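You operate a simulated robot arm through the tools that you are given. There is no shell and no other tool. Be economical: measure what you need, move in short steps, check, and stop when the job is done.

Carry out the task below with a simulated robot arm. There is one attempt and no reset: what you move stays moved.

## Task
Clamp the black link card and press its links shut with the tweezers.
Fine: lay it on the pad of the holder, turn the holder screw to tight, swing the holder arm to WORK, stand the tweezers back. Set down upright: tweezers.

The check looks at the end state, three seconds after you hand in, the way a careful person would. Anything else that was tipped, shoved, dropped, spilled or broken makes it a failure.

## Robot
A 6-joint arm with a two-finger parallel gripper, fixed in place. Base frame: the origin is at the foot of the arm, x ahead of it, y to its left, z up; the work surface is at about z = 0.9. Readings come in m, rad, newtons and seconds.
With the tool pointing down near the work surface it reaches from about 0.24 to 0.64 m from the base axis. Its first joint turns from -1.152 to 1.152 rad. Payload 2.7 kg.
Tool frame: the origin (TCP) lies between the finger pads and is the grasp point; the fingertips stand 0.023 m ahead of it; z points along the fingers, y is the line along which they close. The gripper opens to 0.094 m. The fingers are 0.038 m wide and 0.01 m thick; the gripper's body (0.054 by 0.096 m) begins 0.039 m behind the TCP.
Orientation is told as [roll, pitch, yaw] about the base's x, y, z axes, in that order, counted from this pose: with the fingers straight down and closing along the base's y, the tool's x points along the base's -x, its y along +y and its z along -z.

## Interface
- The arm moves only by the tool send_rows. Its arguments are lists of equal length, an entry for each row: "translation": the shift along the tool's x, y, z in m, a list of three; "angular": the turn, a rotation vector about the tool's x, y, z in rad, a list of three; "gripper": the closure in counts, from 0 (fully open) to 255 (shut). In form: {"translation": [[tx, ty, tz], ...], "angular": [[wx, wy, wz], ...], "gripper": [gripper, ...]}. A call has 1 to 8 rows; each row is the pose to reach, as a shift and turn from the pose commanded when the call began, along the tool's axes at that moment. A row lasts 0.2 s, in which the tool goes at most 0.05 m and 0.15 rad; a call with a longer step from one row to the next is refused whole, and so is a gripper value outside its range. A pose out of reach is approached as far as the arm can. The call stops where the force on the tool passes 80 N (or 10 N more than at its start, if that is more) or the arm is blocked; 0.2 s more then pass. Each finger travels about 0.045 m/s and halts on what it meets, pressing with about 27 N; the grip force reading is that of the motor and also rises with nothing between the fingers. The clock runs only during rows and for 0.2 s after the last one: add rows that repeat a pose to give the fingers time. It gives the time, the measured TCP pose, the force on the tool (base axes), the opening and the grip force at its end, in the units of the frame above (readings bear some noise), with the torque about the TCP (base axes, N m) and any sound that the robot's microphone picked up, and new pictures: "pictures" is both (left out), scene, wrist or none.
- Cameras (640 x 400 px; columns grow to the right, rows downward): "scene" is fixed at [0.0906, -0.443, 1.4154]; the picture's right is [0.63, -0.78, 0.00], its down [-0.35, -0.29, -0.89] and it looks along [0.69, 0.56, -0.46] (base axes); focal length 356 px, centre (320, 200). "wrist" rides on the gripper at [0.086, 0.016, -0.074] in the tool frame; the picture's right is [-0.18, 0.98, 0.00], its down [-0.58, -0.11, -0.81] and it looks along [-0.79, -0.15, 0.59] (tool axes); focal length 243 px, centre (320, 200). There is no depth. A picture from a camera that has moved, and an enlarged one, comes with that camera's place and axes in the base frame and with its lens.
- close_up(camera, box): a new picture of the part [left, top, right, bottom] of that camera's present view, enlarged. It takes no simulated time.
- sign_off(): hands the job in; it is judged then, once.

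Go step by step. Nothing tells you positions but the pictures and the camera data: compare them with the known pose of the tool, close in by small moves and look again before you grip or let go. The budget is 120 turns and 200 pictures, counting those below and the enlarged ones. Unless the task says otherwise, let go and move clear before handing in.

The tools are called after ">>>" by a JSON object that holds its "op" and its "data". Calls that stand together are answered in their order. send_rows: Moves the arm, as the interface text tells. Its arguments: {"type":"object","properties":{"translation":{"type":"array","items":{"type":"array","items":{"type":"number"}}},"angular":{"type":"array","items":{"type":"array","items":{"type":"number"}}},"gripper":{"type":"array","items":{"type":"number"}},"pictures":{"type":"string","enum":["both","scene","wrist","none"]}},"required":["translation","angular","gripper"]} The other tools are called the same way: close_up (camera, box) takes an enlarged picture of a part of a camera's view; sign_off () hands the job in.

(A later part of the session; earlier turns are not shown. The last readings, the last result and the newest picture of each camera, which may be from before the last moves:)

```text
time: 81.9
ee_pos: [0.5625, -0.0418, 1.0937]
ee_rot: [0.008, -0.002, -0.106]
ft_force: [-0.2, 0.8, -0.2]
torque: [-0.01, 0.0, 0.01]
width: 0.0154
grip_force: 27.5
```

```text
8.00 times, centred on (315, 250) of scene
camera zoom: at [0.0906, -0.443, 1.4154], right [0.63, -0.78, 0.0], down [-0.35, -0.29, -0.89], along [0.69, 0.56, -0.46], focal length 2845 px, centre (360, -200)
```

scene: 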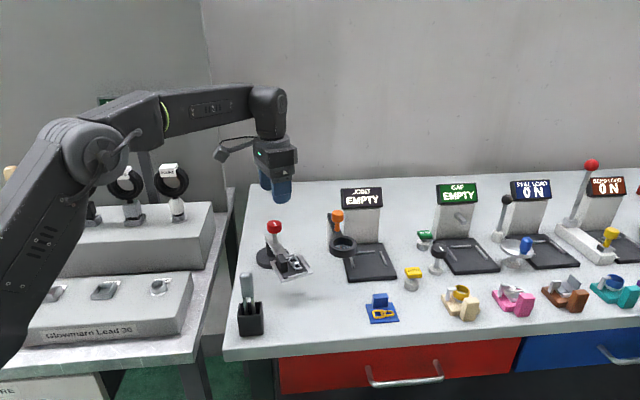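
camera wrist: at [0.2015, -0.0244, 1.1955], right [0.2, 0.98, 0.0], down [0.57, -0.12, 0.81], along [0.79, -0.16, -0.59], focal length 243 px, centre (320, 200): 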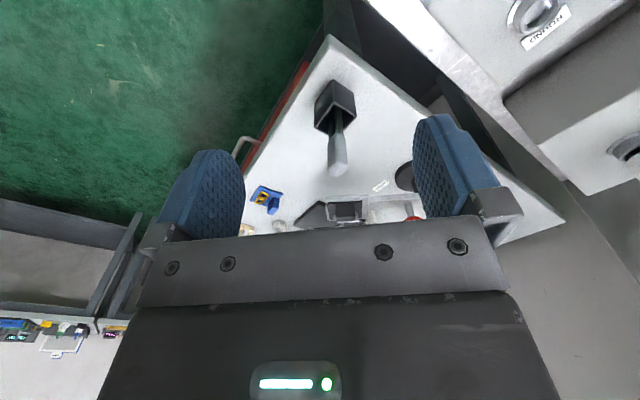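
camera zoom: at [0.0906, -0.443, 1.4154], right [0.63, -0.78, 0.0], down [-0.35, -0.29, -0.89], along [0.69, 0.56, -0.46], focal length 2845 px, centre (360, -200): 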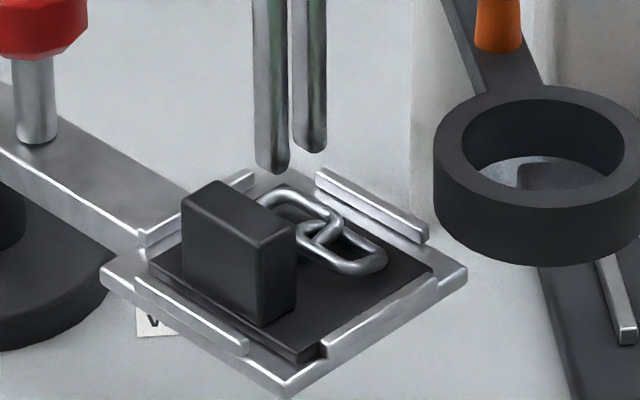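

>>> {"op": "send_rows", "data": {"translation": [[0.0031, 0.0007, 0], [0.0031, 0.0007, 0.006], [0.0031, 0.0007, 0.011], [0.0031, 0.0007, 0.011]], "angular": [[0, 0, 0], [0, 0, 0], [0, 0, 0], [0, 0, 0]], "gripper": [255, 255, 255, 255], "pictures": "none"}}

>>> {"op": "close_up", "data": {"camera": "wrist", "box": [270, 40, 370, 130]}}

>>> {"op": "close_up", "data": {"camera": "scene", "box": [290, 225, 340, 275]}}

```text
time: 82.9
ee_pos: [0.5596, -0.0403, 1.0825]
ee_rot: [0.004, -0.002, -0.105]
ft_force: [0.1, 0.2, 0.5]
torque: [-0.03, 0.0, 0.02]
width: 0.0158
grip_force: 26.8
```

```text
4.44 times, centred on (320, 85) of wrist
camera zoom: at [0.4741, -0.0161, 1.1575], right [0.29, 0.96, 0.01], down [0.56, -0.17, 0.81], along [0.77, -0.23, -0.59], focal length 1078 px, centre (320, 711)
```

zoom: 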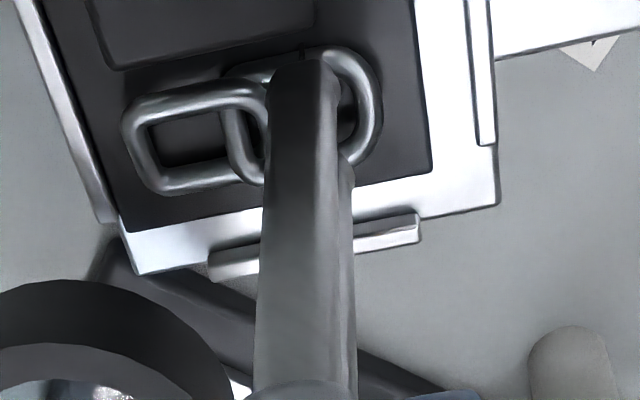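

```text
8.00 times, centred on (315, 250) of scene
camera zoom: at [0.0906, -0.443, 1.4154], right [0.63, -0.78, 0.0], down [-0.35, -0.29, -0.89], along [0.69, 0.56, -0.46], focal length 2845 px, centre (360, -200)
```

zoom: 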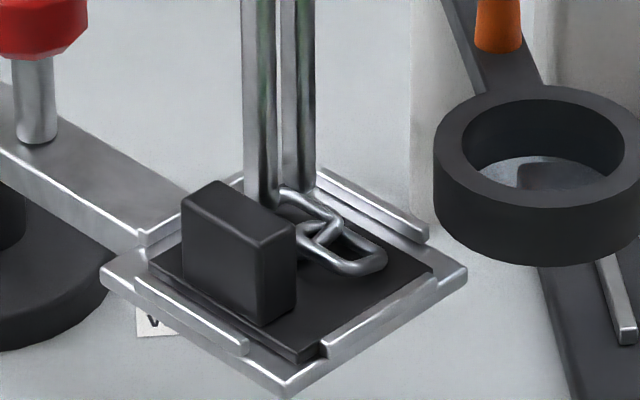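

The near prong is right over the gap and the far one over the other leg. Pressing down in small steps.

>>> {"op": "send_rows", "data": {"translation": [[0, 0, 0.002], [0, 0, 0.004], [0, 0, 0.004]], "angular": [[0, 0, 0], [0, 0, 0], [0, 0, 0]], "gripper": [255, 255, 255], "pictures": "none"}}

```text
time: 83.7
ee_pos: [0.5585, -0.0409, 1.0801]
ee_rot: [0.006, -0.004, -0.104]
ft_force: [0.6, 0.4, -0.6]
torque: [0.01, -0.03, -0.01]
width: 0.0155
grip_force: 27.0
```

>>> {"op": "send_rows", "data": {"translation": [[0, 0, 0.001], [0, 0, 0.002], [0, 0, 0.003], [0, 0, 0.003]], "angular": [[0, 0, 0], [0, 0, 0], [0, 0, 0], [0, 0, 0]], "gripper": [255, 255, 255, 255], "pictures": "none"}}

>>> {"op": "close_up", "data": {"camera": "scene", "box": [295, 230, 335, 270]}}

>>> {"op": "close_up", "data": {"camera": "wrist", "box": [270, 40, 370, 130]}}

```text
time: 84.7
ee_pos: [0.5588, -0.0407, 1.0786]
ee_rot: [0.005, -0.01, -0.103]
ft_force: [-2.4, -2.1, 22.9]
torque: [-0.16, 0.39, 0.06]
width: 0.0158
grip_force: 27.1
```

```text
10.00 times, centred on (315, 250) of scene
camera zoom: at [0.0901, -0.443, 1.4155], right [0.63, -0.78, 0.0], down [-0.35, -0.29, -0.89], along [0.69, 0.56, -0.46], focal length 3557 px, centre (370, -300)
```

zoom: 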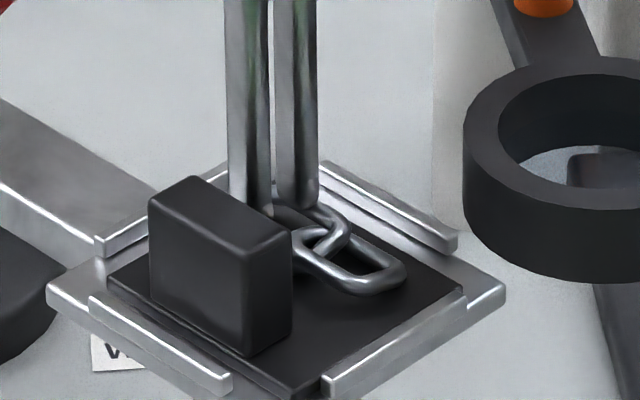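

```text
4.44 times, centred on (320, 85) of wrist
camera zoom: at [0.4738, -0.016, 1.1523], right [0.29, 0.96, 0.01], down [0.56, -0.17, 0.81], along [0.78, -0.23, -0.59], focal length 1078 px, centre (320, 711)
```

zoom: 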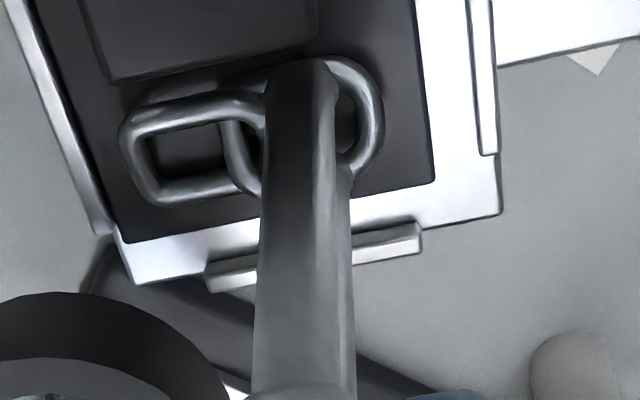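

Pressing with about 23 N on the link. I hold it a moment, then lift and inspect.

>>> {"op": "send_rows", "data": {"translation": [[0, 0, 0], [0, 0, 0.0005], [0, 0, 0.0005], [0, 0, 0.0005], [0, 0, 0.0005], [0, 0, 0.0005]], "angular": [[0, 0, 0], [0, 0, 0], [0, 0, 0], [0, 0, 0], [0, 0, 0], [0, 0, 0]], "gripper": [255, 255, 255, 255, 255, 255], "pictures": "none"}}

>>> {"op": "send_rows", "data": {"translation": [[0, 0, -0.01], [0, 0, -0.03], [0.0, 0, -0.05], [0.0, 0, -0.05]], "angular": [[0, 0, 0], [0, 0, 0], [0, 0, 0], [0, 0, 0]], "gripper": [255, 255, 255, 255], "pictures": "none"}}

>>> {"op": "close_up", "data": {"camera": "wrist", "box": [280, 15, 360, 75]}}

>>> {"op": "close_up", "data": {"camera": "scene", "box": [290, 225, 340, 275]}}

```text
time: 86.1
ee_pos: [0.5598, -0.04, 1.0771]
ee_rot: [0.005, -0.008, -0.103]
ft_force: [0.6, -0.4, 25.0]
torque: [-0.05, 0.13, 0.04]
width: 0.0155
grip_force: 26.9
```

```text
time: 87.1
ee_pos: [0.5587, -0.0402, 1.1245]
ee_rot: [0.005, -0.003, -0.105]
ft_force: [-0.4, -0.4, -0.8]
torque: [-0.01, 0.0, 0.04]
width: 0.0153
grip_force: 27.2
```

```text
6.67 times, centred on (320, 45) of wrist
camera zoom: at [0.4737, -0.0158, 1.198], right [0.29, 0.96, 0.0], down [0.57, -0.17, 0.81], along [0.77, -0.23, -0.59], focal length 1618 px, centre (320, 1233)
```

zoom: 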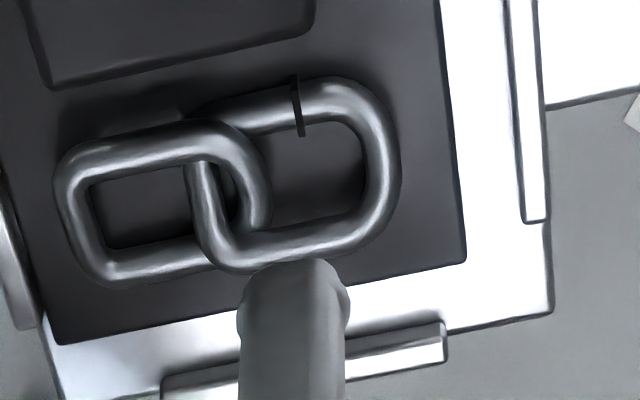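

```text
8.00 times, centred on (315, 250) of scene
camera zoom: at [0.0906, -0.443, 1.4154], right [0.63, -0.78, 0.0], down [-0.35, -0.29, -0.89], along [0.69, 0.56, -0.46], focal length 2845 px, centre (360, -200)
```

zoom: 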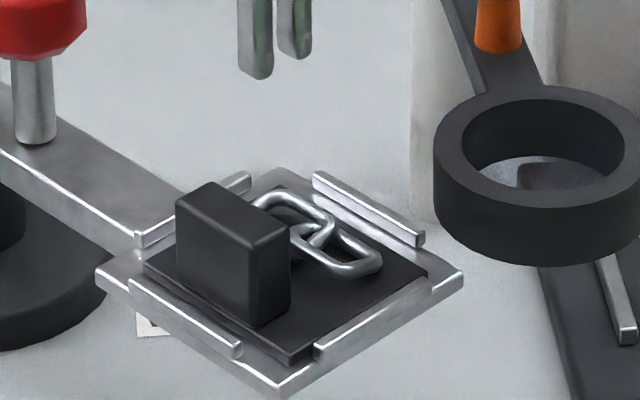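

The gap still looks open: the fork's midpoint was 7 mm off the gap. I'll turn the tweezers by 90° so that both prongs press on that leg on either side of the gap.

>>> {"op": "send_rows", "data": {"translation": [[0.002, -0.001, 0], [0.004, -0.003, 0], [0.006, -0.004, 0], [0.008, -0.005, 0], [0.011, -0.007, 0], [0.011, -0.007, 0]], "angular": [[0, 0, 0.14], [0, 0, 0.28], [0, 0, 0.42], [0, 0, 0.56], [0, 0, 0.7], [0, 0, 0.84]], "gripper": [255, 255, 255, 255, 255, 255], "pictures": "none"}}

>>> {"op": "send_rows", "data": {"translation": [[0, 0, 0], [0, 0, 0], [0, 0, 0], [0, 0, 0], [0, 0, 0], [0, 0, 0]], "angular": [[0, 0, 0.13], [0, 0, 0.26], [0, 0, 0.39], [0, 0, 0.52], [0, 0, 0.65], [0, 0, 0.731]], "gripper": [255, 255, 255, 255, 255, 255], "pictures": "none"}}

>>> {"op": "close_up", "data": {"camera": "wrist", "box": [270, 0, 390, 110]}}

>>> {"op": "close_up", "data": {"camera": "scene", "box": [285, 215, 345, 275]}}

```text
time: 88.5
ee_pos: [0.5485, -0.0455, 1.1238]
ee_rot: [0.007, 0.001, -0.948]
ft_force: [0.2, 0.5, -0.1]
torque: [-0.01, 0.03, 0.0]
width: 0.0158
grip_force: 26.8
```

```text
time: 89.9
ee_pos: [0.5482, -0.0467, 1.126]
ee_rot: [0.003, 0.005, -1.677]
ft_force: [-0.3, 0.4, -1.1]
torque: [0.01, -0.03, 0.02]
width: 0.0153
grip_force: 26.7
```

```text
3.64 times, centred on (330, 55) of wrist
camera zoom: at [0.5717, 0.0366, 1.2003], right [0.96, -0.29, 0.0], down [-0.17, -0.57, 0.8], along [-0.23, -0.77, -0.6], focal length 882 px, centre (284, 727)
```

zoom: 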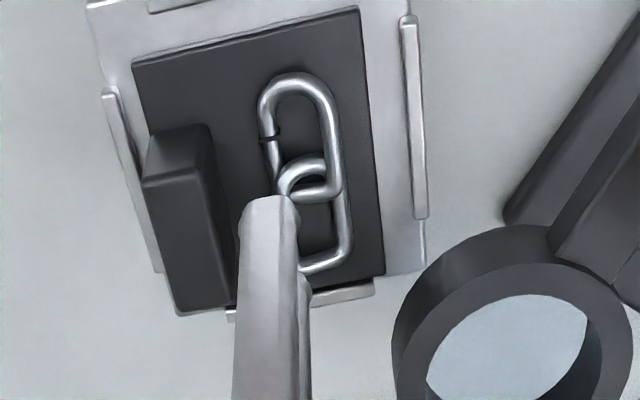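

```text
6.67 times, centred on (315, 245) of scene
camera zoom: at [0.0906, -0.443, 1.4154], right [0.63, -0.78, 0.0], down [-0.35, -0.29, -0.89], along [0.69, 0.56, -0.46], focal length 2371 px, centre (353, -100)
```

zoom: 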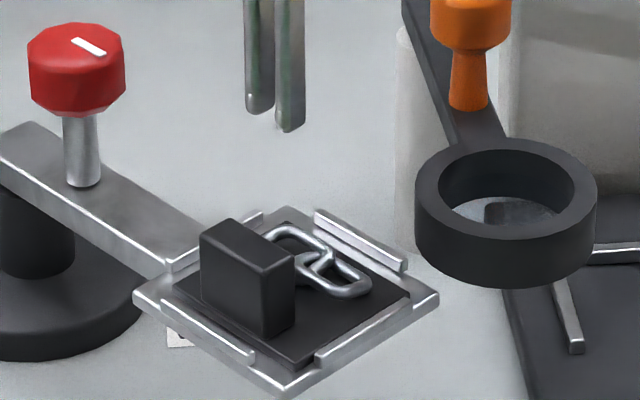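

>>> {"op": "send_rows", "data": {"translation": [[0.0002, -0.003, 0], [0.0002, -0.003, 0.02], [0.0002, -0.003, 0.037], [0.0002, -0.003, 0.037]], "angular": [[0, 0, 0], [0, 0, 0], [0, 0, 0], [0, 0, 0]], "gripper": [255, 255, 255, 255], "pictures": "none"}}

>>> {"op": "close_up", "data": {"camera": "wrist", "box": [270, 20, 370, 110]}}

>>> {"op": "close_up", "data": {"camera": "scene", "box": [290, 225, 340, 275]}}

```text
time: 90.9
ee_pos: [0.5433, -0.0482, 1.0888]
ee_rot: [0.005, 0.006, -1.676]
ft_force: [0.7, 0.0, -0.6]
torque: [0.0, 0.0, 0.0]
width: 0.0155
grip_force: 26.9
```

```text
4.44 times, centred on (320, 65) of wrist
camera zoom: at [0.5679, 0.0352, 1.1635], right [0.96, -0.29, 0.0], down [-0.17, -0.57, 0.8], along [-0.23, -0.77, -0.6], focal length 1078 px, centre (320, 800)
```

zoom: 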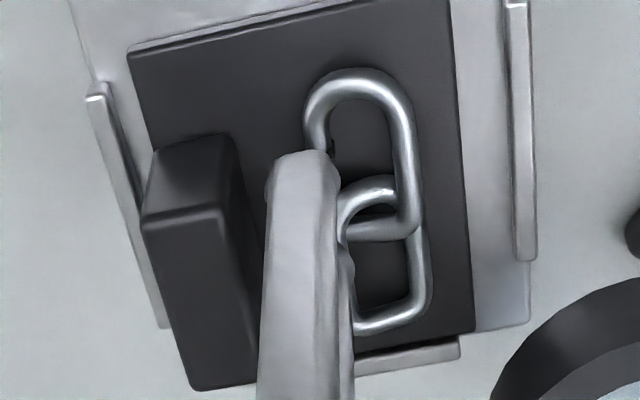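

```text
8.00 times, centred on (315, 250) of scene
camera zoom: at [0.0906, -0.443, 1.4154], right [0.63, -0.78, 0.0], down [-0.35, -0.29, -0.89], along [0.69, 0.56, -0.46], focal length 2845 px, centre (360, -200)
```

zoom: 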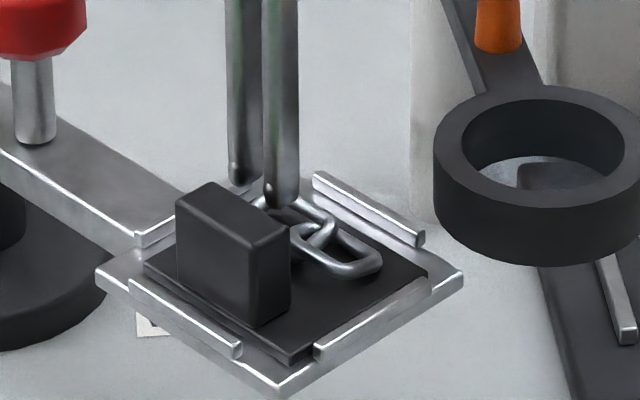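

>>> {"op": "send_rows", "data": {"translation": [[0, 0.0035, 0], [0, 0.0035, 0.004], [0, 0.0035, 0.006], [0, 0.0035, 0.006]], "angular": [[0, 0, 0], [0, 0, 0], [0, 0, 0], [0, 0, 0]], "gripper": [255, 255, 255, 255], "pictures": "none"}}

>>> {"op": "close_up", "data": {"camera": "wrist", "box": [270, 20, 370, 110]}}

>>> {"op": "close_up", "data": {"camera": "scene", "box": [290, 225, 340, 275]}}

```text
time: 91.9
ee_pos: [0.5478, -0.0475, 1.0825]
ee_rot: [0.003, 0.004, -1.675]
ft_force: [-0.1, -0.7, -1.1]
torque: [0.03, 0.02, 0.02]
width: 0.0153
grip_force: 26.9
```

```text
4.44 times, centred on (320, 65) of wrist
camera zoom: at [0.5716, 0.0367, 1.1575], right [0.96, -0.29, 0.0], down [-0.17, -0.57, 0.8], along [-0.23, -0.77, -0.6], focal length 1078 px, centre (320, 800)
```

zoom: 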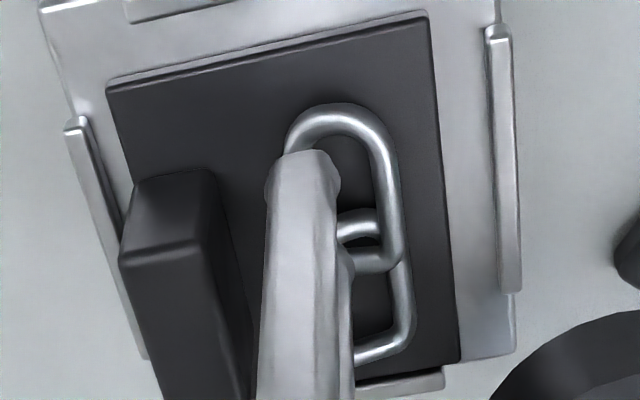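

```text
8.00 times, centred on (315, 250) of scene
camera zoom: at [0.0906, -0.443, 1.4154], right [0.63, -0.78, 0.0], down [-0.35, -0.29, -0.89], along [0.69, 0.56, -0.46], focal length 2845 px, centre (360, -200)
```

zoom: 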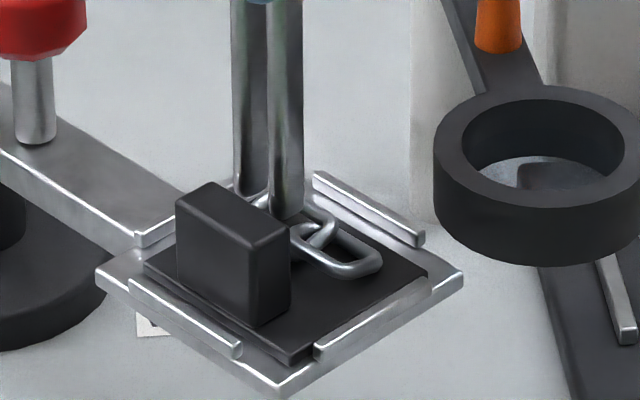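

Both prongs are above the leg. Pressing again.

>>> {"op": "send_rows", "data": {"translation": [[0, 0, 0.002], [0, 0, 0.004], [0, 0, 0.005], [0, 0, 0.006], [0, 0, 0.006]], "angular": [[0, 0, 0], [0, 0, 0], [0, 0, 0], [0, 0, 0], [0, 0, 0]], "gripper": [255, 255, 255, 255, 255], "pictures": "none"}}

>>> {"op": "close_up", "data": {"camera": "wrist", "box": [270, 20, 370, 110]}}

```text
time: 93.1
ee_pos: [0.5474, -0.0451, 1.0781]
ee_rot: [0.007, 0.003, -1.677]
ft_force: [-0.2, -3.8, 10.8]
torque: [-0.2, 0.03, -0.01]
width: 0.0154
grip_force: 27.1
```

```text
4.44 times, centred on (320, 65) of wrist
camera zoom: at [0.5717, 0.0377, 1.1526], right [0.96, -0.29, 0.01], down [-0.17, -0.57, 0.8], along [-0.23, -0.77, -0.6], focal length 1078 px, centre (320, 800)
```

zoom: 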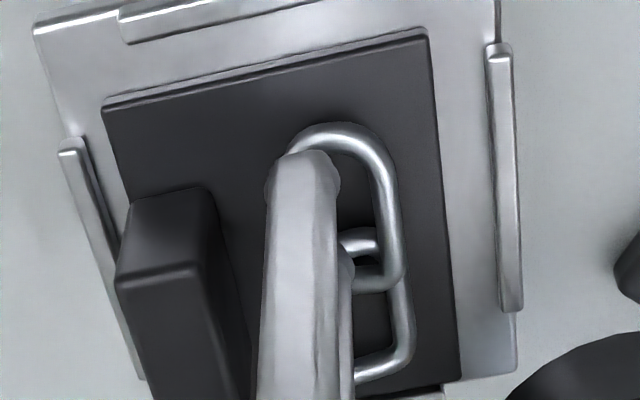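

>>> {"op": "send_rows", "data": {"translation": [[0, 0, 0.001], [0, 0, 0.002], [0, 0, 0.003], [0, 0, 0.003], [0, 0, 0.003], [0, 0, 0.003], [0, 0, 0.003]], "angular": [[0, 0, 0], [0, 0, 0], [0, 0, 0], [0, 0, 0], [0, 0, 0], [0, 0, 0], [0, 0, 0]], "gripper": [255, 255, 255, 255, 255, 255, 255], "pictures": "none"}}

>>> {"op": "send_rows", "data": {"translation": [[0, 0, -0.01], [0, 0, -0.03], [0.0, 0, -0.05], [0.0, 0, -0.05]], "angular": [[0, 0, 0], [0, 0, 0], [0, 0, 0], [0, 0, 0]], "gripper": [255, 255, 255, 255], "pictures": "none"}}

>>> {"op": "close_up", "data": {"camera": "wrist", "box": [280, 0, 360, 70]}}

>>> {"op": "close_up", "data": {"camera": "scene", "box": [290, 225, 340, 275]}}

```text
time: 94.7
ee_pos: [0.5474, -0.0458, 1.0754]
ee_rot: [0.008, 0.005, -1.676]
ft_force: [-0.1, 1.9, 23.8]
torque: [0.33, -0.1, 0.01]
width: 0.0158
grip_force: 27.2
```

```text
time: 95.7
ee_pos: [0.5476, -0.0451, 1.1227]
ee_rot: [0.0, 0.006, -1.676]
ft_force: [0.1, -0.7, -0.5]
torque: [0.01, 0.01, 0.03]
width: 0.0155
grip_force: 26.5
```

```text
5.71 times, centred on (320, 35) of wrist
camera zoom: at [0.5721, 0.0375, 1.1974], right [0.96, -0.29, 0.0], down [-0.17, -0.57, 0.8], along [-0.23, -0.77, -0.6], focal length 1386 px, centre (320, 1143)
```

zoom: 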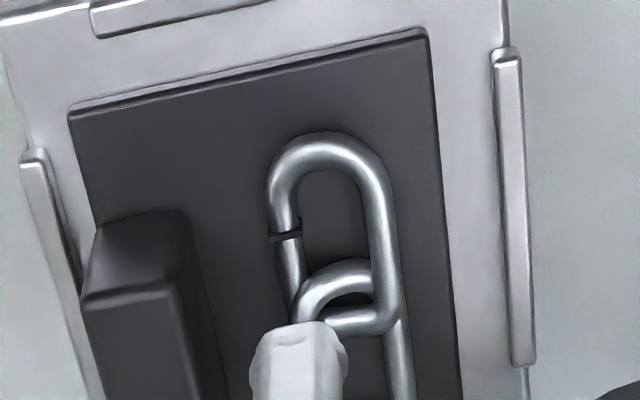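

```text
8.00 times, centred on (315, 250) of scene
camera zoom: at [0.0906, -0.443, 1.4154], right [0.63, -0.78, 0.0], down [-0.35, -0.29, -0.89], along [0.69, 0.56, -0.46], focal length 2845 px, centre (360, -200)
```

zoom: 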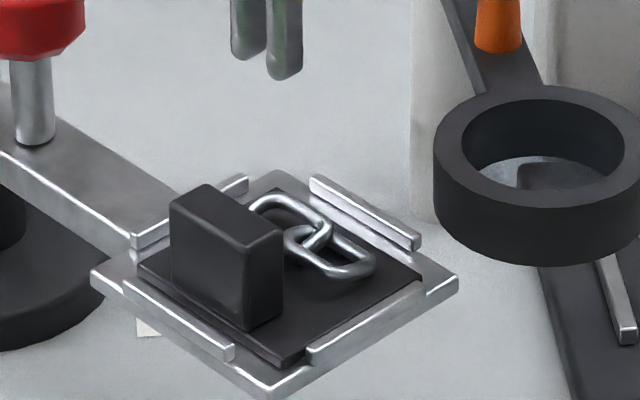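

The gap mark is unchanged, and the arm has crept about 1.5° off its stop from the pressing. I'll first nudge the pad back to the WORK stop with the prongs beside its near edge.

>>> {"op": "send_rows", "data": {"translation": [[-0.005, -0.025, 0], [-0.0153, -0.0496, 0], [-0.0153, -0.0496, 0.03], [-0.0153, -0.0496, 0.064], [-0.0153, -0.0496, 0.064]], "angular": [[0, 0, 0], [0, 0, 0], [0, 0, 0], [0, 0, 0], [0, 0, 0]], "gripper": [255, 255, 255, 255, 255], "pictures": "none"}}

>>> {"op": "close_up", "data": {"camera": "scene", "box": [280, 220, 340, 280]}}

>>> {"op": "close_up", "data": {"camera": "wrist", "box": [240, 0, 420, 160]}}

```text
time: 96.9
ee_pos: [0.4974, -0.0551, 1.0609]
ee_rot: [0.002, 0.005, -1.676]
ft_force: [-0.3, -0.2, -0.9]
torque: [-0.03, 0.03, 0.0]
width: 0.0156
grip_force: 27.5
```

```text
6.67 times, centred on (310, 250) of scene
camera zoom: at [0.0906, -0.443, 1.4154], right [0.63, -0.78, 0.0], down [-0.35, -0.29, -0.89], along [0.69, 0.56, -0.46], focal length 2371 px, centre (387, -133)
```

zoom: 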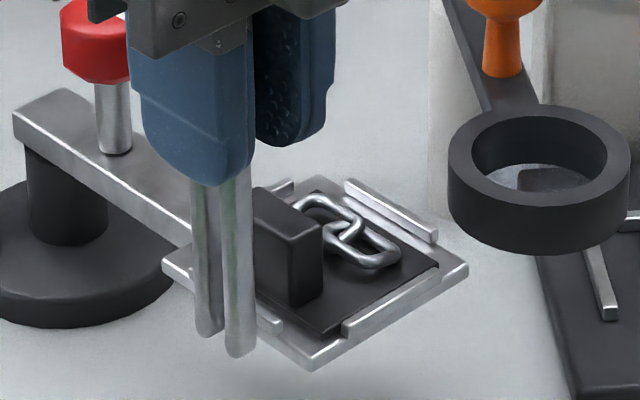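

```text
2.50 times, centred on (330, 80) of wrist
camera zoom: at [0.522, 0.0281, 1.136], right [0.96, -0.29, 0.0], down [-0.17, -0.57, 0.8], along [-0.23, -0.77, -0.6], focal length 606 px, centre (295, 500)
```

zoom: 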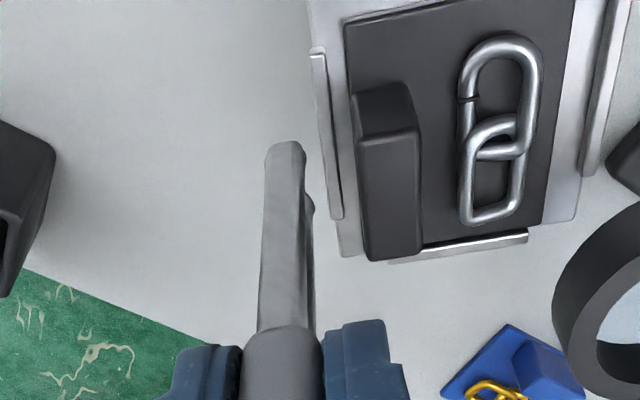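

>>> {"op": "send_rows", "data": {"translation": [[0, 0.004, 0], [0, 0.008, 0], [0, 0.011, 0], [0, 0.013, 0], [0, 0.015, 0], [0, 0.015, 0]], "angular": [[0, 0, 0], [0, 0, 0], [0, 0, 0], [0, 0, 0], [0, 0, 0], [0, 0, 0]], "gripper": [255, 255, 255, 255, 255, 255], "pictures": "none"}}

>>> {"op": "close_up", "data": {"camera": "scene", "box": [280, 220, 340, 280]}}

```text
time: 98.3
ee_pos: [0.5104, -0.0571, 1.0596]
ee_rot: [0.0, 0.004, -1.676]
ft_force: [-13.0, 2.8, 4.7]
torque: [0.38, 1.24, 0.22]
width: 0.0181
grip_force: 27.2
```

```text
6.67 times, centred on (310, 250) of scene
camera zoom: at [0.0902, -0.4429, 1.4155], right [0.63, -0.78, 0.0], down [-0.35, -0.29, -0.89], along [0.69, 0.56, -0.46], focal length 2371 px, centre (387, -133)
```

zoom: 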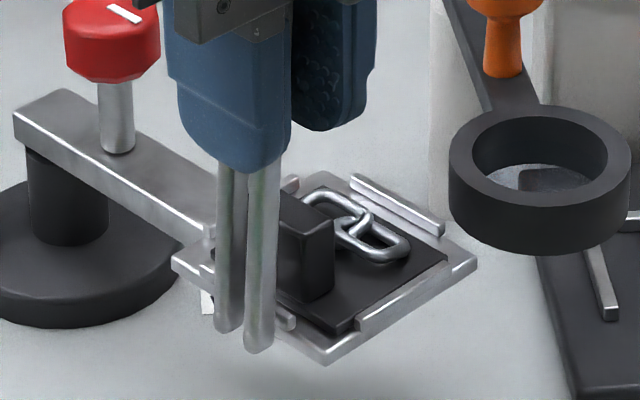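

The pad is back at its stop. Backing off, lifting and checking the tweezers in the grip.

>>> {"op": "send_rows", "data": {"translation": [[0, -0.004, 0], [0, -0.012, 0], [0, -0.012, -0.03], [0, -0.012, -0.065], [0, -0.012, -0.065]], "angular": [[0, 0, 0], [0, 0, 0], [0, 0, 0], [0, 0, 0], [0, 0, 0]], "gripper": [255, 255, 255, 255, 255], "pictures": "none"}}

>>> {"op": "close_up", "data": {"camera": "scene", "box": [280, 200, 350, 280]}}

>>> {"op": "close_up", "data": {"camera": "wrist", "box": [240, 0, 420, 160]}}

```text
time: 99.5
ee_pos: [0.5, -0.054, 1.1247]
ee_rot: [0.002, 0.005, -1.677]
ft_force: [0.0, -0.5, 0.0]
torque: [-0.01, 0.0, 0.0]
width: 0.0153
grip_force: 27.4
```

```text
5.00 times, centred on (315, 240) of scene
camera zoom: at [0.0906, -0.443, 1.4154], right [0.63, -0.78, 0.0], down [-0.35, -0.29, -0.89], along [0.69, 0.56, -0.46], focal length 1778 px, centre (345, 0)
```

zoom: 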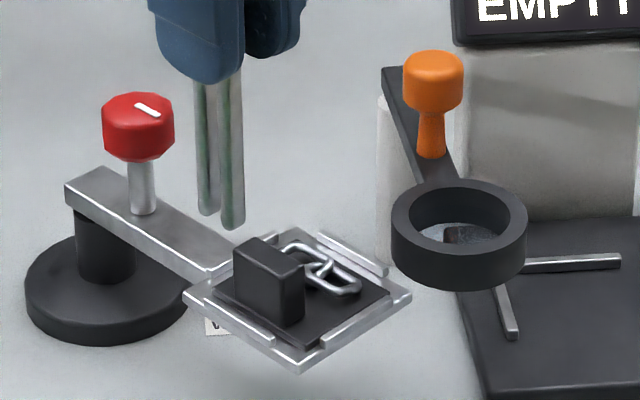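

```text
2.50 times, centred on (330, 80) of wrist
camera zoom: at [0.5247, 0.0292, 1.1998], right [0.96, -0.29, 0.0], down [-0.17, -0.57, 0.8], along [-0.23, -0.77, -0.6], focal length 606 px, centre (295, 500)
```

zoom: 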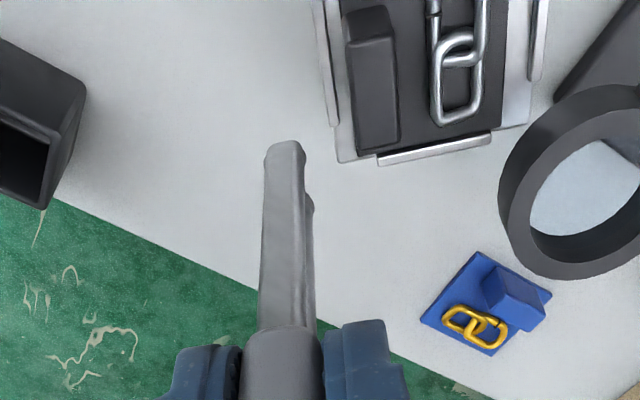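

>>> {"op": "send_rows", "data": {"translation": [[0.006, 0.015, 0], [0.013, 0.03, 0], [0.0199, 0.0447, 0], [0.0199, 0.0447, 0.015], [0.0199, 0.0447, 0.033], [0.0199, 0.0447, 0.033]], "angular": [[0, 0, -0.13], [0, 0, -0.26], [0, 0, -0.38], [0, 0, -0.38], [0, 0, -0.38], [0, 0, -0.38]], "gripper": [255, 255, 255, 255, 255, 255], "pictures": "none"}}

>>> {"op": "close_up", "data": {"camera": "wrist", "box": [270, 10, 380, 110]}}

>>> {"op": "close_up", "data": {"camera": "scene", "box": [290, 225, 340, 275]}}

```text
time: 100.9
ee_pos: [0.5467, -0.0409, 1.0891]
ee_rot: [0.004, 0.003, -1.294]
ft_force: [0.5, 0.1, -2.0]
torque: [-0.01, 0.01, 0.03]
width: 0.0155
grip_force: 26.8
```

```text
4.00 times, centred on (325, 60) of wrist
camera zoom: at [0.5383, 0.0465, 1.1636], right [1.0, 0.09, 0.0], down [0.05, -0.59, 0.8], along [0.07, -0.8, -0.59], focal length 970 px, centre (300, 760)
```

zoom: 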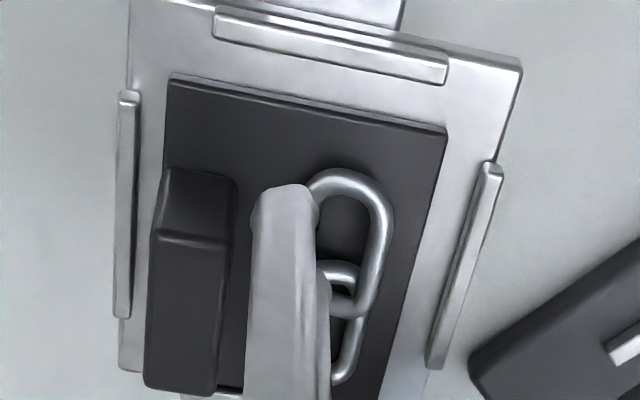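

```text
8.00 times, centred on (315, 250) of scene
camera zoom: at [0.0906, -0.443, 1.4154], right [0.63, -0.78, 0.0], down [-0.35, -0.29, -0.89], along [0.69, 0.56, -0.46], focal length 2845 px, centre (360, -200)
```

zoom: 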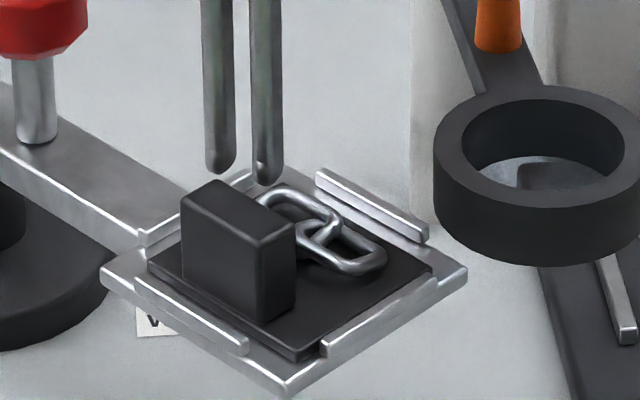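

>>> {"op": "send_rows", "data": {"translation": [[0, 0, -0.012], [0.0021, -0.0036, -0.012], [0.0021, -0.0036, -0.012], [0.0021, -0.0036, 0.0], [0.0021, -0.0036, 0.002], [0.0021, -0.0036, 0.002]], "angular": [[0, 0, 0.0], [0, 0, 0.1], [0, 0, 0.206], [0, 0, 0.206], [0, 0, 0.206], [0, 0, 0.206]], "gripper": [255, 255, 255, 255, 255, 255], "pictures": "none"}}

>>> {"op": "close_up", "data": {"camera": "wrist", "box": [270, 10, 380, 110]}}

>>> {"op": "close_up", "data": {"camera": "scene", "box": [295, 230, 335, 270]}}

```text
time: 102.3
ee_pos: [0.543, -0.0398, 1.0904]
ee_rot: [0.004, 0.004, -1.504]
ft_force: [0.7, -0.4, -1.2]
torque: [0.0, -0.03, 0.0]
width: 0.0156
grip_force: 27.3
```

```text
4.00 times, centred on (325, 60) of wrist
camera zoom: at [0.5523, 0.0464, 1.1655], right [0.99, -0.12, 0.0], down [-0.07, -0.59, 0.8], along [-0.09, -0.8, -0.6], focal length 970 px, centre (300, 760)
```

zoom: 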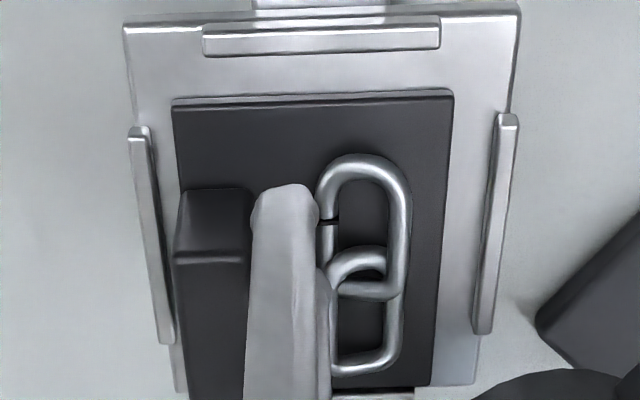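

```text
10.00 times, centred on (315, 250) of scene
camera zoom: at [0.0906, -0.443, 1.4154], right [0.63, -0.78, 0.0], down [-0.35, -0.29, -0.89], along [0.69, 0.56, -0.46], focal length 3557 px, centre (370, -300)
```

zoom: 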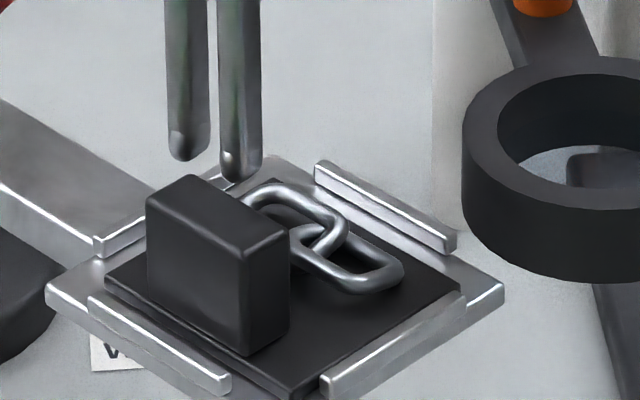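

The single-prong alignment looks right: after a 1.5 mm shift the far prong lands exactly on the gap and the other beside the link. Descending.

>>> {"op": "send_rows", "data": {"translation": [[0.0013, 0.0015, 0.0], [0.0013, 0.0015, 0.005], [0.0013, 0.0015, 0.009], [0.0013, 0.0015, 0.009]], "angular": [[0, 0, 0], [0, 0, 0], [0, 0, 0], [0, 0, 0]], "gripper": [255, 255, 255, 255], "pictures": "none"}}

>>> {"op": "close_up", "data": {"camera": "wrist", "box": [270, 10, 380, 110]}}

>>> {"op": "close_up", "data": {"camera": "scene", "box": [295, 230, 335, 270]}}

```text
time: 103.3
ee_pos: [0.5442, -0.0378, 1.0801]
ee_rot: [0.004, 0.003, -1.5]
ft_force: [-0.5, -0.2, -0.5]
torque: [-0.02, -0.04, -0.01]
width: 0.0156
grip_force: 26.6
```

```text
4.00 times, centred on (325, 60) of wrist
camera zoom: at [0.5539, 0.0481, 1.155], right [0.99, -0.12, 0.0], down [-0.07, -0.59, 0.8], along [-0.09, -0.8, -0.6], focal length 970 px, centre (300, 760)
```

zoom: 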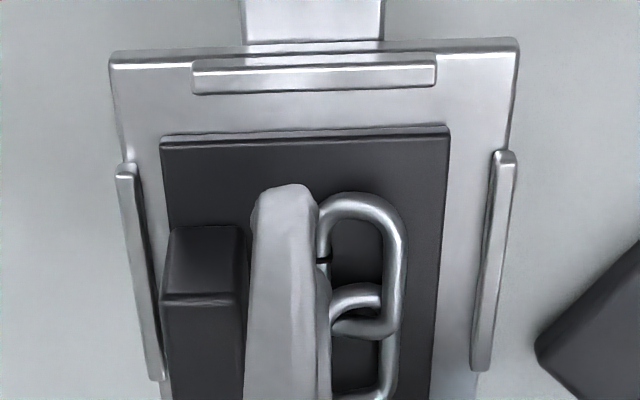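

```text
10.00 times, centred on (315, 250) of scene
camera zoom: at [0.0906, -0.443, 1.4154], right [0.63, -0.78, 0.0], down [-0.35, -0.29, -0.89], along [0.69, 0.56, -0.46], focal length 3557 px, centre (370, -300)
```

zoom: 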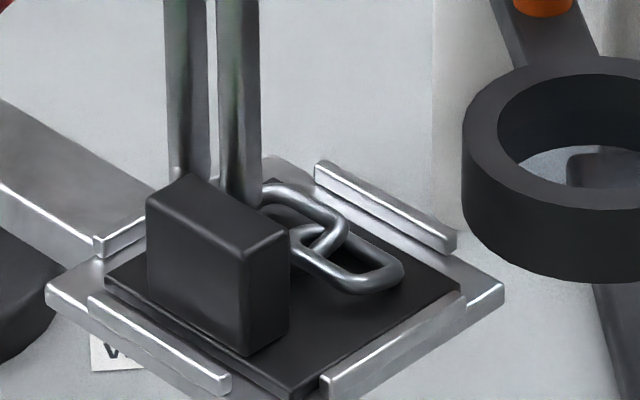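

>>> {"op": "send_rows", "data": {"translation": [[0, 0, -0.006], [0, 0.0045, -0.006], [0, 0.0045, 0.0], [0, 0.0045, 0.002], [0, 0.0045, 0.004], [0, 0.0045, 0.005], [0, 0.0045, 0.005]], "angular": [[0, 0, 0], [0, 0, 0], [0, 0, 0], [0, 0, 0], [0, 0, 0], [0, 0, 0], [0, 0, 0]], "gripper": [255, 255, 255, 255, 255, 255, 255], "pictures": "none"}}

>>> {"op": "close_up", "data": {"camera": "wrist", "box": [270, 10, 380, 110]}}

```text
time: 104.9
ee_pos: [0.5486, -0.0389, 1.0754]
ee_rot: [0.004, 0.004, -1.501]
ft_force: [0.1, 1.7, 2.1]
torque: [0.13, 0.02, -0.02]
width: 0.0156
grip_force: 27.1
```

```text
4.00 times, centred on (325, 60) of wrist
camera zoom: at [0.5579, 0.0483, 1.1507], right [0.99, -0.12, 0.0], down [-0.07, -0.59, 0.8], along [-0.09, -0.8, -0.6], focal length 970 px, centre (300, 760)
```

zoom: 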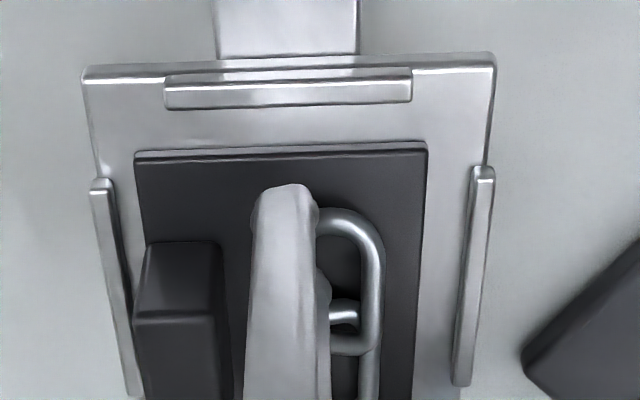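

>>> {"op": "send_rows", "data": {"translation": [[0, 0, 0.001], [0, 0, 0.002], [0, 0, 0.003], [0, 0, 0.003], [0, 0, 0.003], [0, 0, 0.003]], "angular": [[0, 0, 0], [0, 0, 0], [0, 0, 0], [0, 0, 0], [0, 0, 0], [0, 0, 0]], "gripper": [255, 255, 255, 255, 255, 255], "pictures": "none"}}

>>> {"op": "send_rows", "data": {"translation": [[0, 0, -0.01], [0, 0, -0.03], [0.0, 0, -0.055], [0.0, 0, -0.055]], "angular": [[0, 0, 0], [0, 0, 0], [0, 0, 0], [0, 0, 0]], "gripper": [255, 255, 255, 255], "pictures": "none"}}

>>> {"op": "close_up", "data": {"camera": "wrist", "box": [280, 0, 360, 70]}}

>>> {"op": "close_up", "data": {"camera": "scene", "box": [290, 225, 340, 275]}}

```text
time: 106.3
ee_pos: [0.5483, -0.0384, 1.0741]
ee_rot: [0.01, 0.003, -1.502]
ft_force: [1.1, 0.5, 23.5]
torque: [0.05, -0.13, -0.02]
width: 0.0156
grip_force: 27.0
```

```text
time: 107.3
ee_pos: [0.5458, -0.0404, 1.1283]
ee_rot: [0.002, 0.003, -1.502]
ft_force: [0.0, 0.2, -1.0]
torque: [-0.01, 0.0, 0.03]
width: 0.0153
grip_force: 27.1
```

```text
5.71 times, centred on (320, 35) of wrist
camera zoom: at [0.5556, 0.0466, 1.2028], right [0.99, -0.12, 0.0], down [-0.07, -0.59, 0.8], along [-0.09, -0.8, -0.6], focal length 1386 px, centre (320, 1143)
```

zoom: 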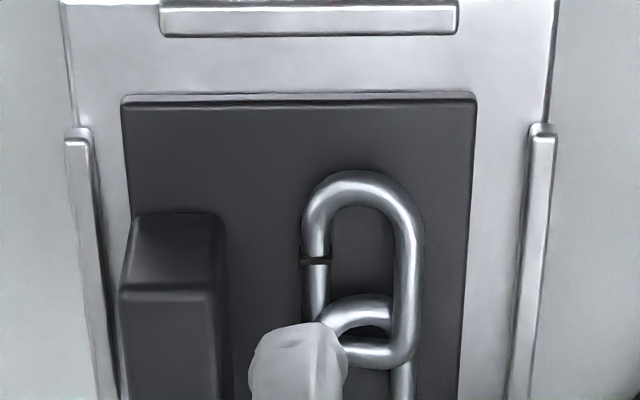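

```text
8.00 times, centred on (315, 250) of scene
camera zoom: at [0.0906, -0.443, 1.4154], right [0.63, -0.78, 0.0], down [-0.35, -0.29, -0.89], along [0.69, 0.56, -0.46], focal length 2845 px, centre (360, -200)
```

zoom: 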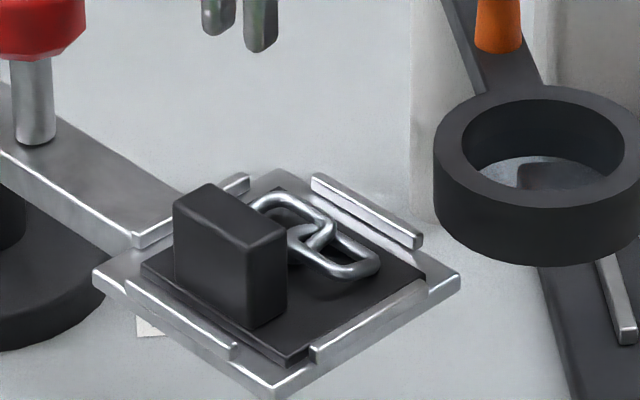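

>>> {"op": "close_up", "data": {"camera": "wrist", "box": [305, 15, 345, 50]}}

>>> {"op": "close_up", "data": {"camera": "scene", "box": [365, 285, 405, 325]}}

```text
11.43 times, centred on (325, 32) of wrist
camera zoom: at [0.5556, 0.0466, 1.2028], right [0.99, -0.12, 0.0], down [-0.07, -0.59, 0.8], along [-0.09, -0.8, -0.6], focal length 2773 px, centre (263, 2114)
```

zoom: 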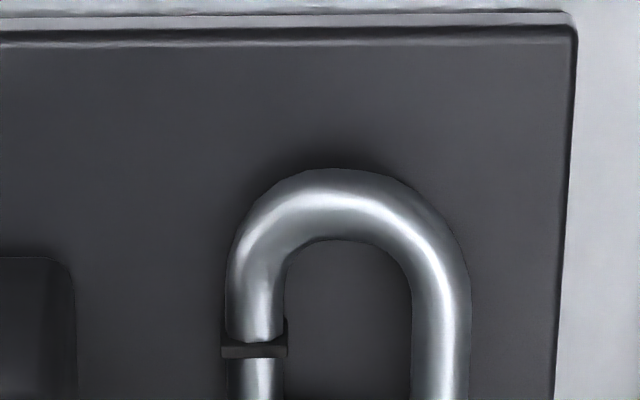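

```text
10.00 times, centred on (385, 305) of scene
camera zoom: at [0.0906, -0.443, 1.4154], right [0.63, -0.78, 0.0], down [-0.35, -0.29, -0.89], along [0.69, 0.56, -0.46], focal length 3557 px, centre (-330, -850)
```

zoom: 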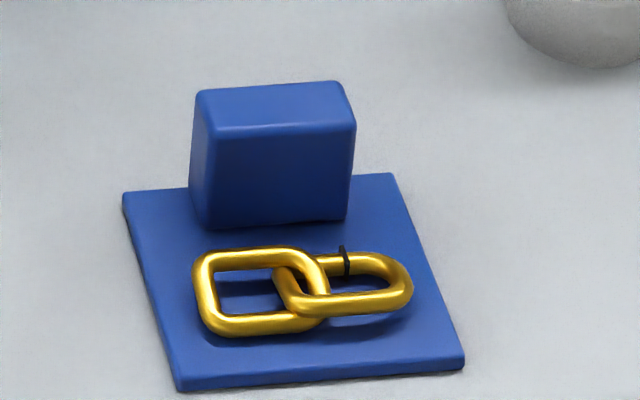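

No visible change yet. I'll push the pad back to its stop once more, then press with the fork's midpoint exactly on the gap, longer and a bit harder, with a slight bias toward the stop.

>>> {"op": "send_rows", "data": {"translation": [[-0.006, -0.025, 0], [-0.012, -0.051, 0], [-0.012, -0.051, 0.033], [-0.012, -0.051, 0.067], [-0.0125, -0.044, 0.067], [-0.013, -0.039, 0.067], [-0.013, -0.0355, 0.067], [-0.013, -0.0355, 0.067]], "angular": [[0, 0, 0.09], [0, 0, 0.174], [0, 0, 0.174], [0, 0, 0.174], [0, 0, 0.174], [0, 0, 0.174], [0, 0, 0.174], [0, 0, 0.174]], "gripper": [255, 255, 255, 255, 255, 255, 255, 255], "pictures": "none"}}

>>> {"op": "send_rows", "data": {"translation": [[0, 0.001, 0], [0, 0.001, 0], [0, -0.004, 0], [0, -0.01, 0], [0, -0.01, -0.035], [0, -0.01, -0.067], [0.005, 0.01, -0.067], [0.012, 0.036, -0.067]], "angular": [[0, 0, 0], [0, 0, 0], [0, 0, 0], [0, 0, 0], [0, 0, 0], [0, 0, 0], [0, 0, 0], [0, 0, 0]], "gripper": [255, 255, 255, 255, 255, 255, 255, 255], "pictures": "none"}}

>>> {"op": "close_up", "data": {"camera": "wrist", "box": [270, 0, 380, 100]}}

>>> {"op": "close_up", "data": {"camera": "scene", "box": [290, 225, 340, 275]}}

```text
time: 109.1
ee_pos: [0.5118, -0.0533, 1.0604]
ee_rot: [0.0, 0.004, -1.675]
ft_force: [-15.2, 0.0, 3.8]
torque: [0.03, 1.27, 0.25]
width: 0.0186
grip_force: 26.7
```

```text
time: 110.9
ee_pos: [0.5527, -0.0478, 1.1289]
ee_rot: [0.004, 0.005, -1.676]
ft_force: [0.0, 0.0, 0.1]
torque: [-0.04, 0.02, 0.0]
width: 0.0153
grip_force: 26.9
```

```text
4.00 times, centred on (325, 50) of wrist
camera zoom: at [0.5771, 0.0357, 1.2042], right [0.96, -0.29, 0.0], down [-0.17, -0.57, 0.8], along [-0.23, -0.77, -0.6], focal length 970 px, centre (300, 800)
```

zoom: 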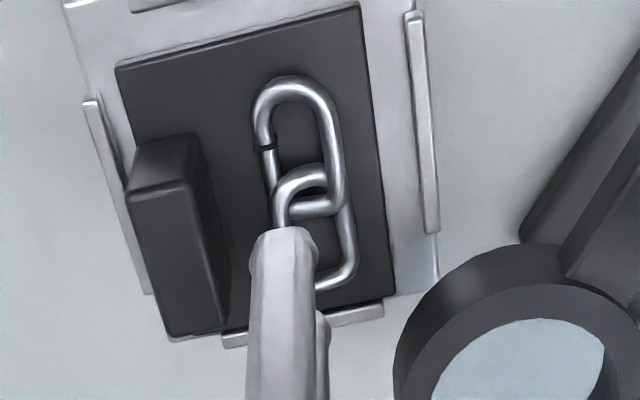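

```text
8.00 times, centred on (315, 250) of scene
camera zoom: at [0.0906, -0.443, 1.4154], right [0.63, -0.78, 0.0], down [-0.35, -0.29, -0.89], along [0.69, 0.56, -0.46], focal length 2845 px, centre (360, -200)
```

zoom: 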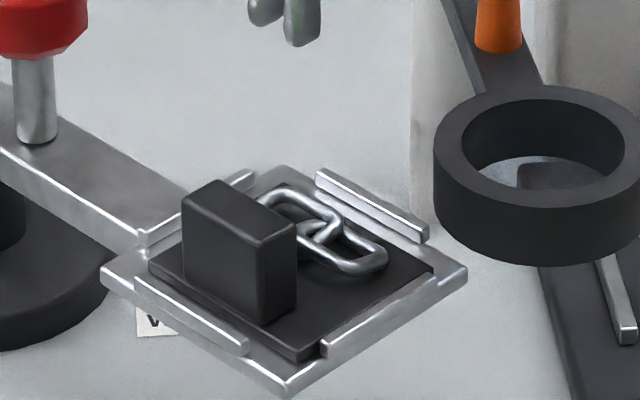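

>>> {"op": "send_rows", "data": {"translation": [[-0.001, -0.0045, 0.0], [-0.001, -0.0045, 0.03], [-0.001, -0.0045, 0.047], [-0.001, -0.0045, 0.047]], "angular": [[0, 0, 0], [0, 0, 0], [0, 0, 0], [0, 0, 0]], "gripper": [255, 255, 255, 255], "pictures": "none"}}

>>> {"op": "close_up", "data": {"camera": "wrist", "box": [270, 10, 370, 100]}}

```text
time: 111.9
ee_pos: [0.546, -0.0472, 1.08]
ee_rot: [0.003, 0.006, -1.675]
ft_force: [0.0, 0.2, -1.1]
torque: [-0.04, 0.03, 0.01]
width: 0.0156
grip_force: 27.3
```

```text
4.44 times, centred on (320, 55) of wrist
camera zoom: at [0.5708, 0.036, 1.1547], right [0.96, -0.29, 0.0], down [-0.17, -0.57, 0.8], along [-0.23, -0.77, -0.6], focal length 1078 px, centre (320, 844)
```

zoom: 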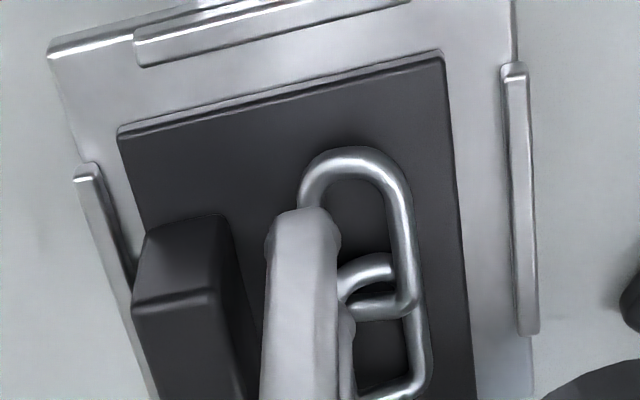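

>>> {"op": "send_rows", "data": {"translation": [[0, 0, -0.006], [0.006, 0.003, -0.006], [0.006, 0.003, -0.002], [0.006, 0.003, -0.002]], "angular": [[0, 0, 0], [0, 0, 0], [0, 0, 0], [0, 0, 0]], "gripper": [255, 255, 255, 255], "pictures": "none"}}

>>> {"op": "close_up", "data": {"camera": "wrist", "box": [270, 10, 370, 100]}}

>>> {"op": "close_up", "data": {"camera": "scene", "box": [295, 230, 335, 270]}}

```text
time: 112.9
ee_pos: [0.549, -0.0413, 1.0821]
ee_rot: [0.004, 0.005, -1.676]
ft_force: [-0.1, -0.3, -1.2]
torque: [-0.01, 0.0, -0.01]
width: 0.0153
grip_force: 27.1
```

```text
4.44 times, centred on (320, 55) of wrist
camera zoom: at [0.5738, 0.0423, 1.1572], right [0.96, -0.29, 0.0], down [-0.17, -0.57, 0.8], along [-0.23, -0.77, -0.6], focal length 1078 px, centre (320, 844)
```

zoom: 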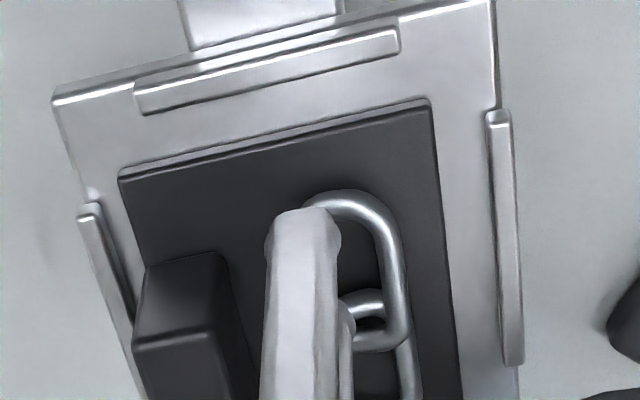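

```text
10.00 times, centred on (315, 250) of scene
camera zoom: at [0.0906, -0.443, 1.4154], right [0.63, -0.78, 0.0], down [-0.35, -0.29, -0.89], along [0.69, 0.56, -0.46], focal length 3557 px, centre (370, -300)
```

zoom: 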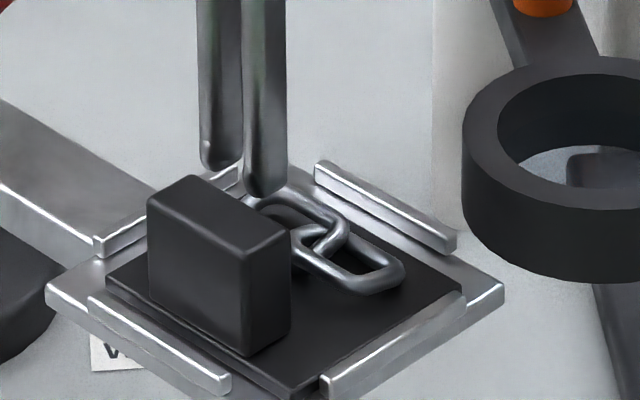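

>>> {"op": "send_rows", "data": {"translation": [[-0.003, 0, 0], [-0.003, 0, 0.003], [-0.003, 0.0, 0.006], [-0.003, 0.0, 0.008], [-0.003, 0.0, 0.008]], "angular": [[0, 0, 0], [0, 0, 0], [0, 0, 0], [0, 0, 0], [0, 0, 0]], "gripper": [255, 255, 255, 255, 255], "pictures": "none"}}

>>> {"op": "close_up", "data": {"camera": "wrist", "box": [270, 10, 370, 100]}}

```text
time: 114.1
ee_pos: [0.5498, -0.0446, 1.0758]
ee_rot: [0.0, 0.004, -1.676]
ft_force: [-0.6, 0.4, -0.3]
torque: [0.02, -0.02, 0.02]
width: 0.0158
grip_force: 27.5
```

```text
4.44 times, centred on (320, 55) of wrist
camera zoom: at [0.5738, 0.0396, 1.15], right [0.96, -0.29, 0.0], down [-0.17, -0.57, 0.8], along [-0.23, -0.77, -0.6], focal length 1078 px, centre (320, 844)
```

zoom: 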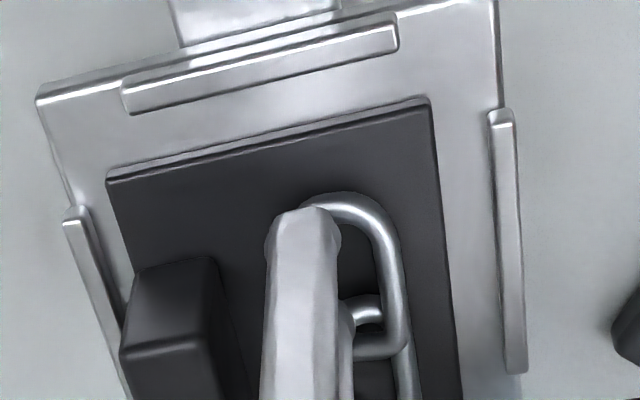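

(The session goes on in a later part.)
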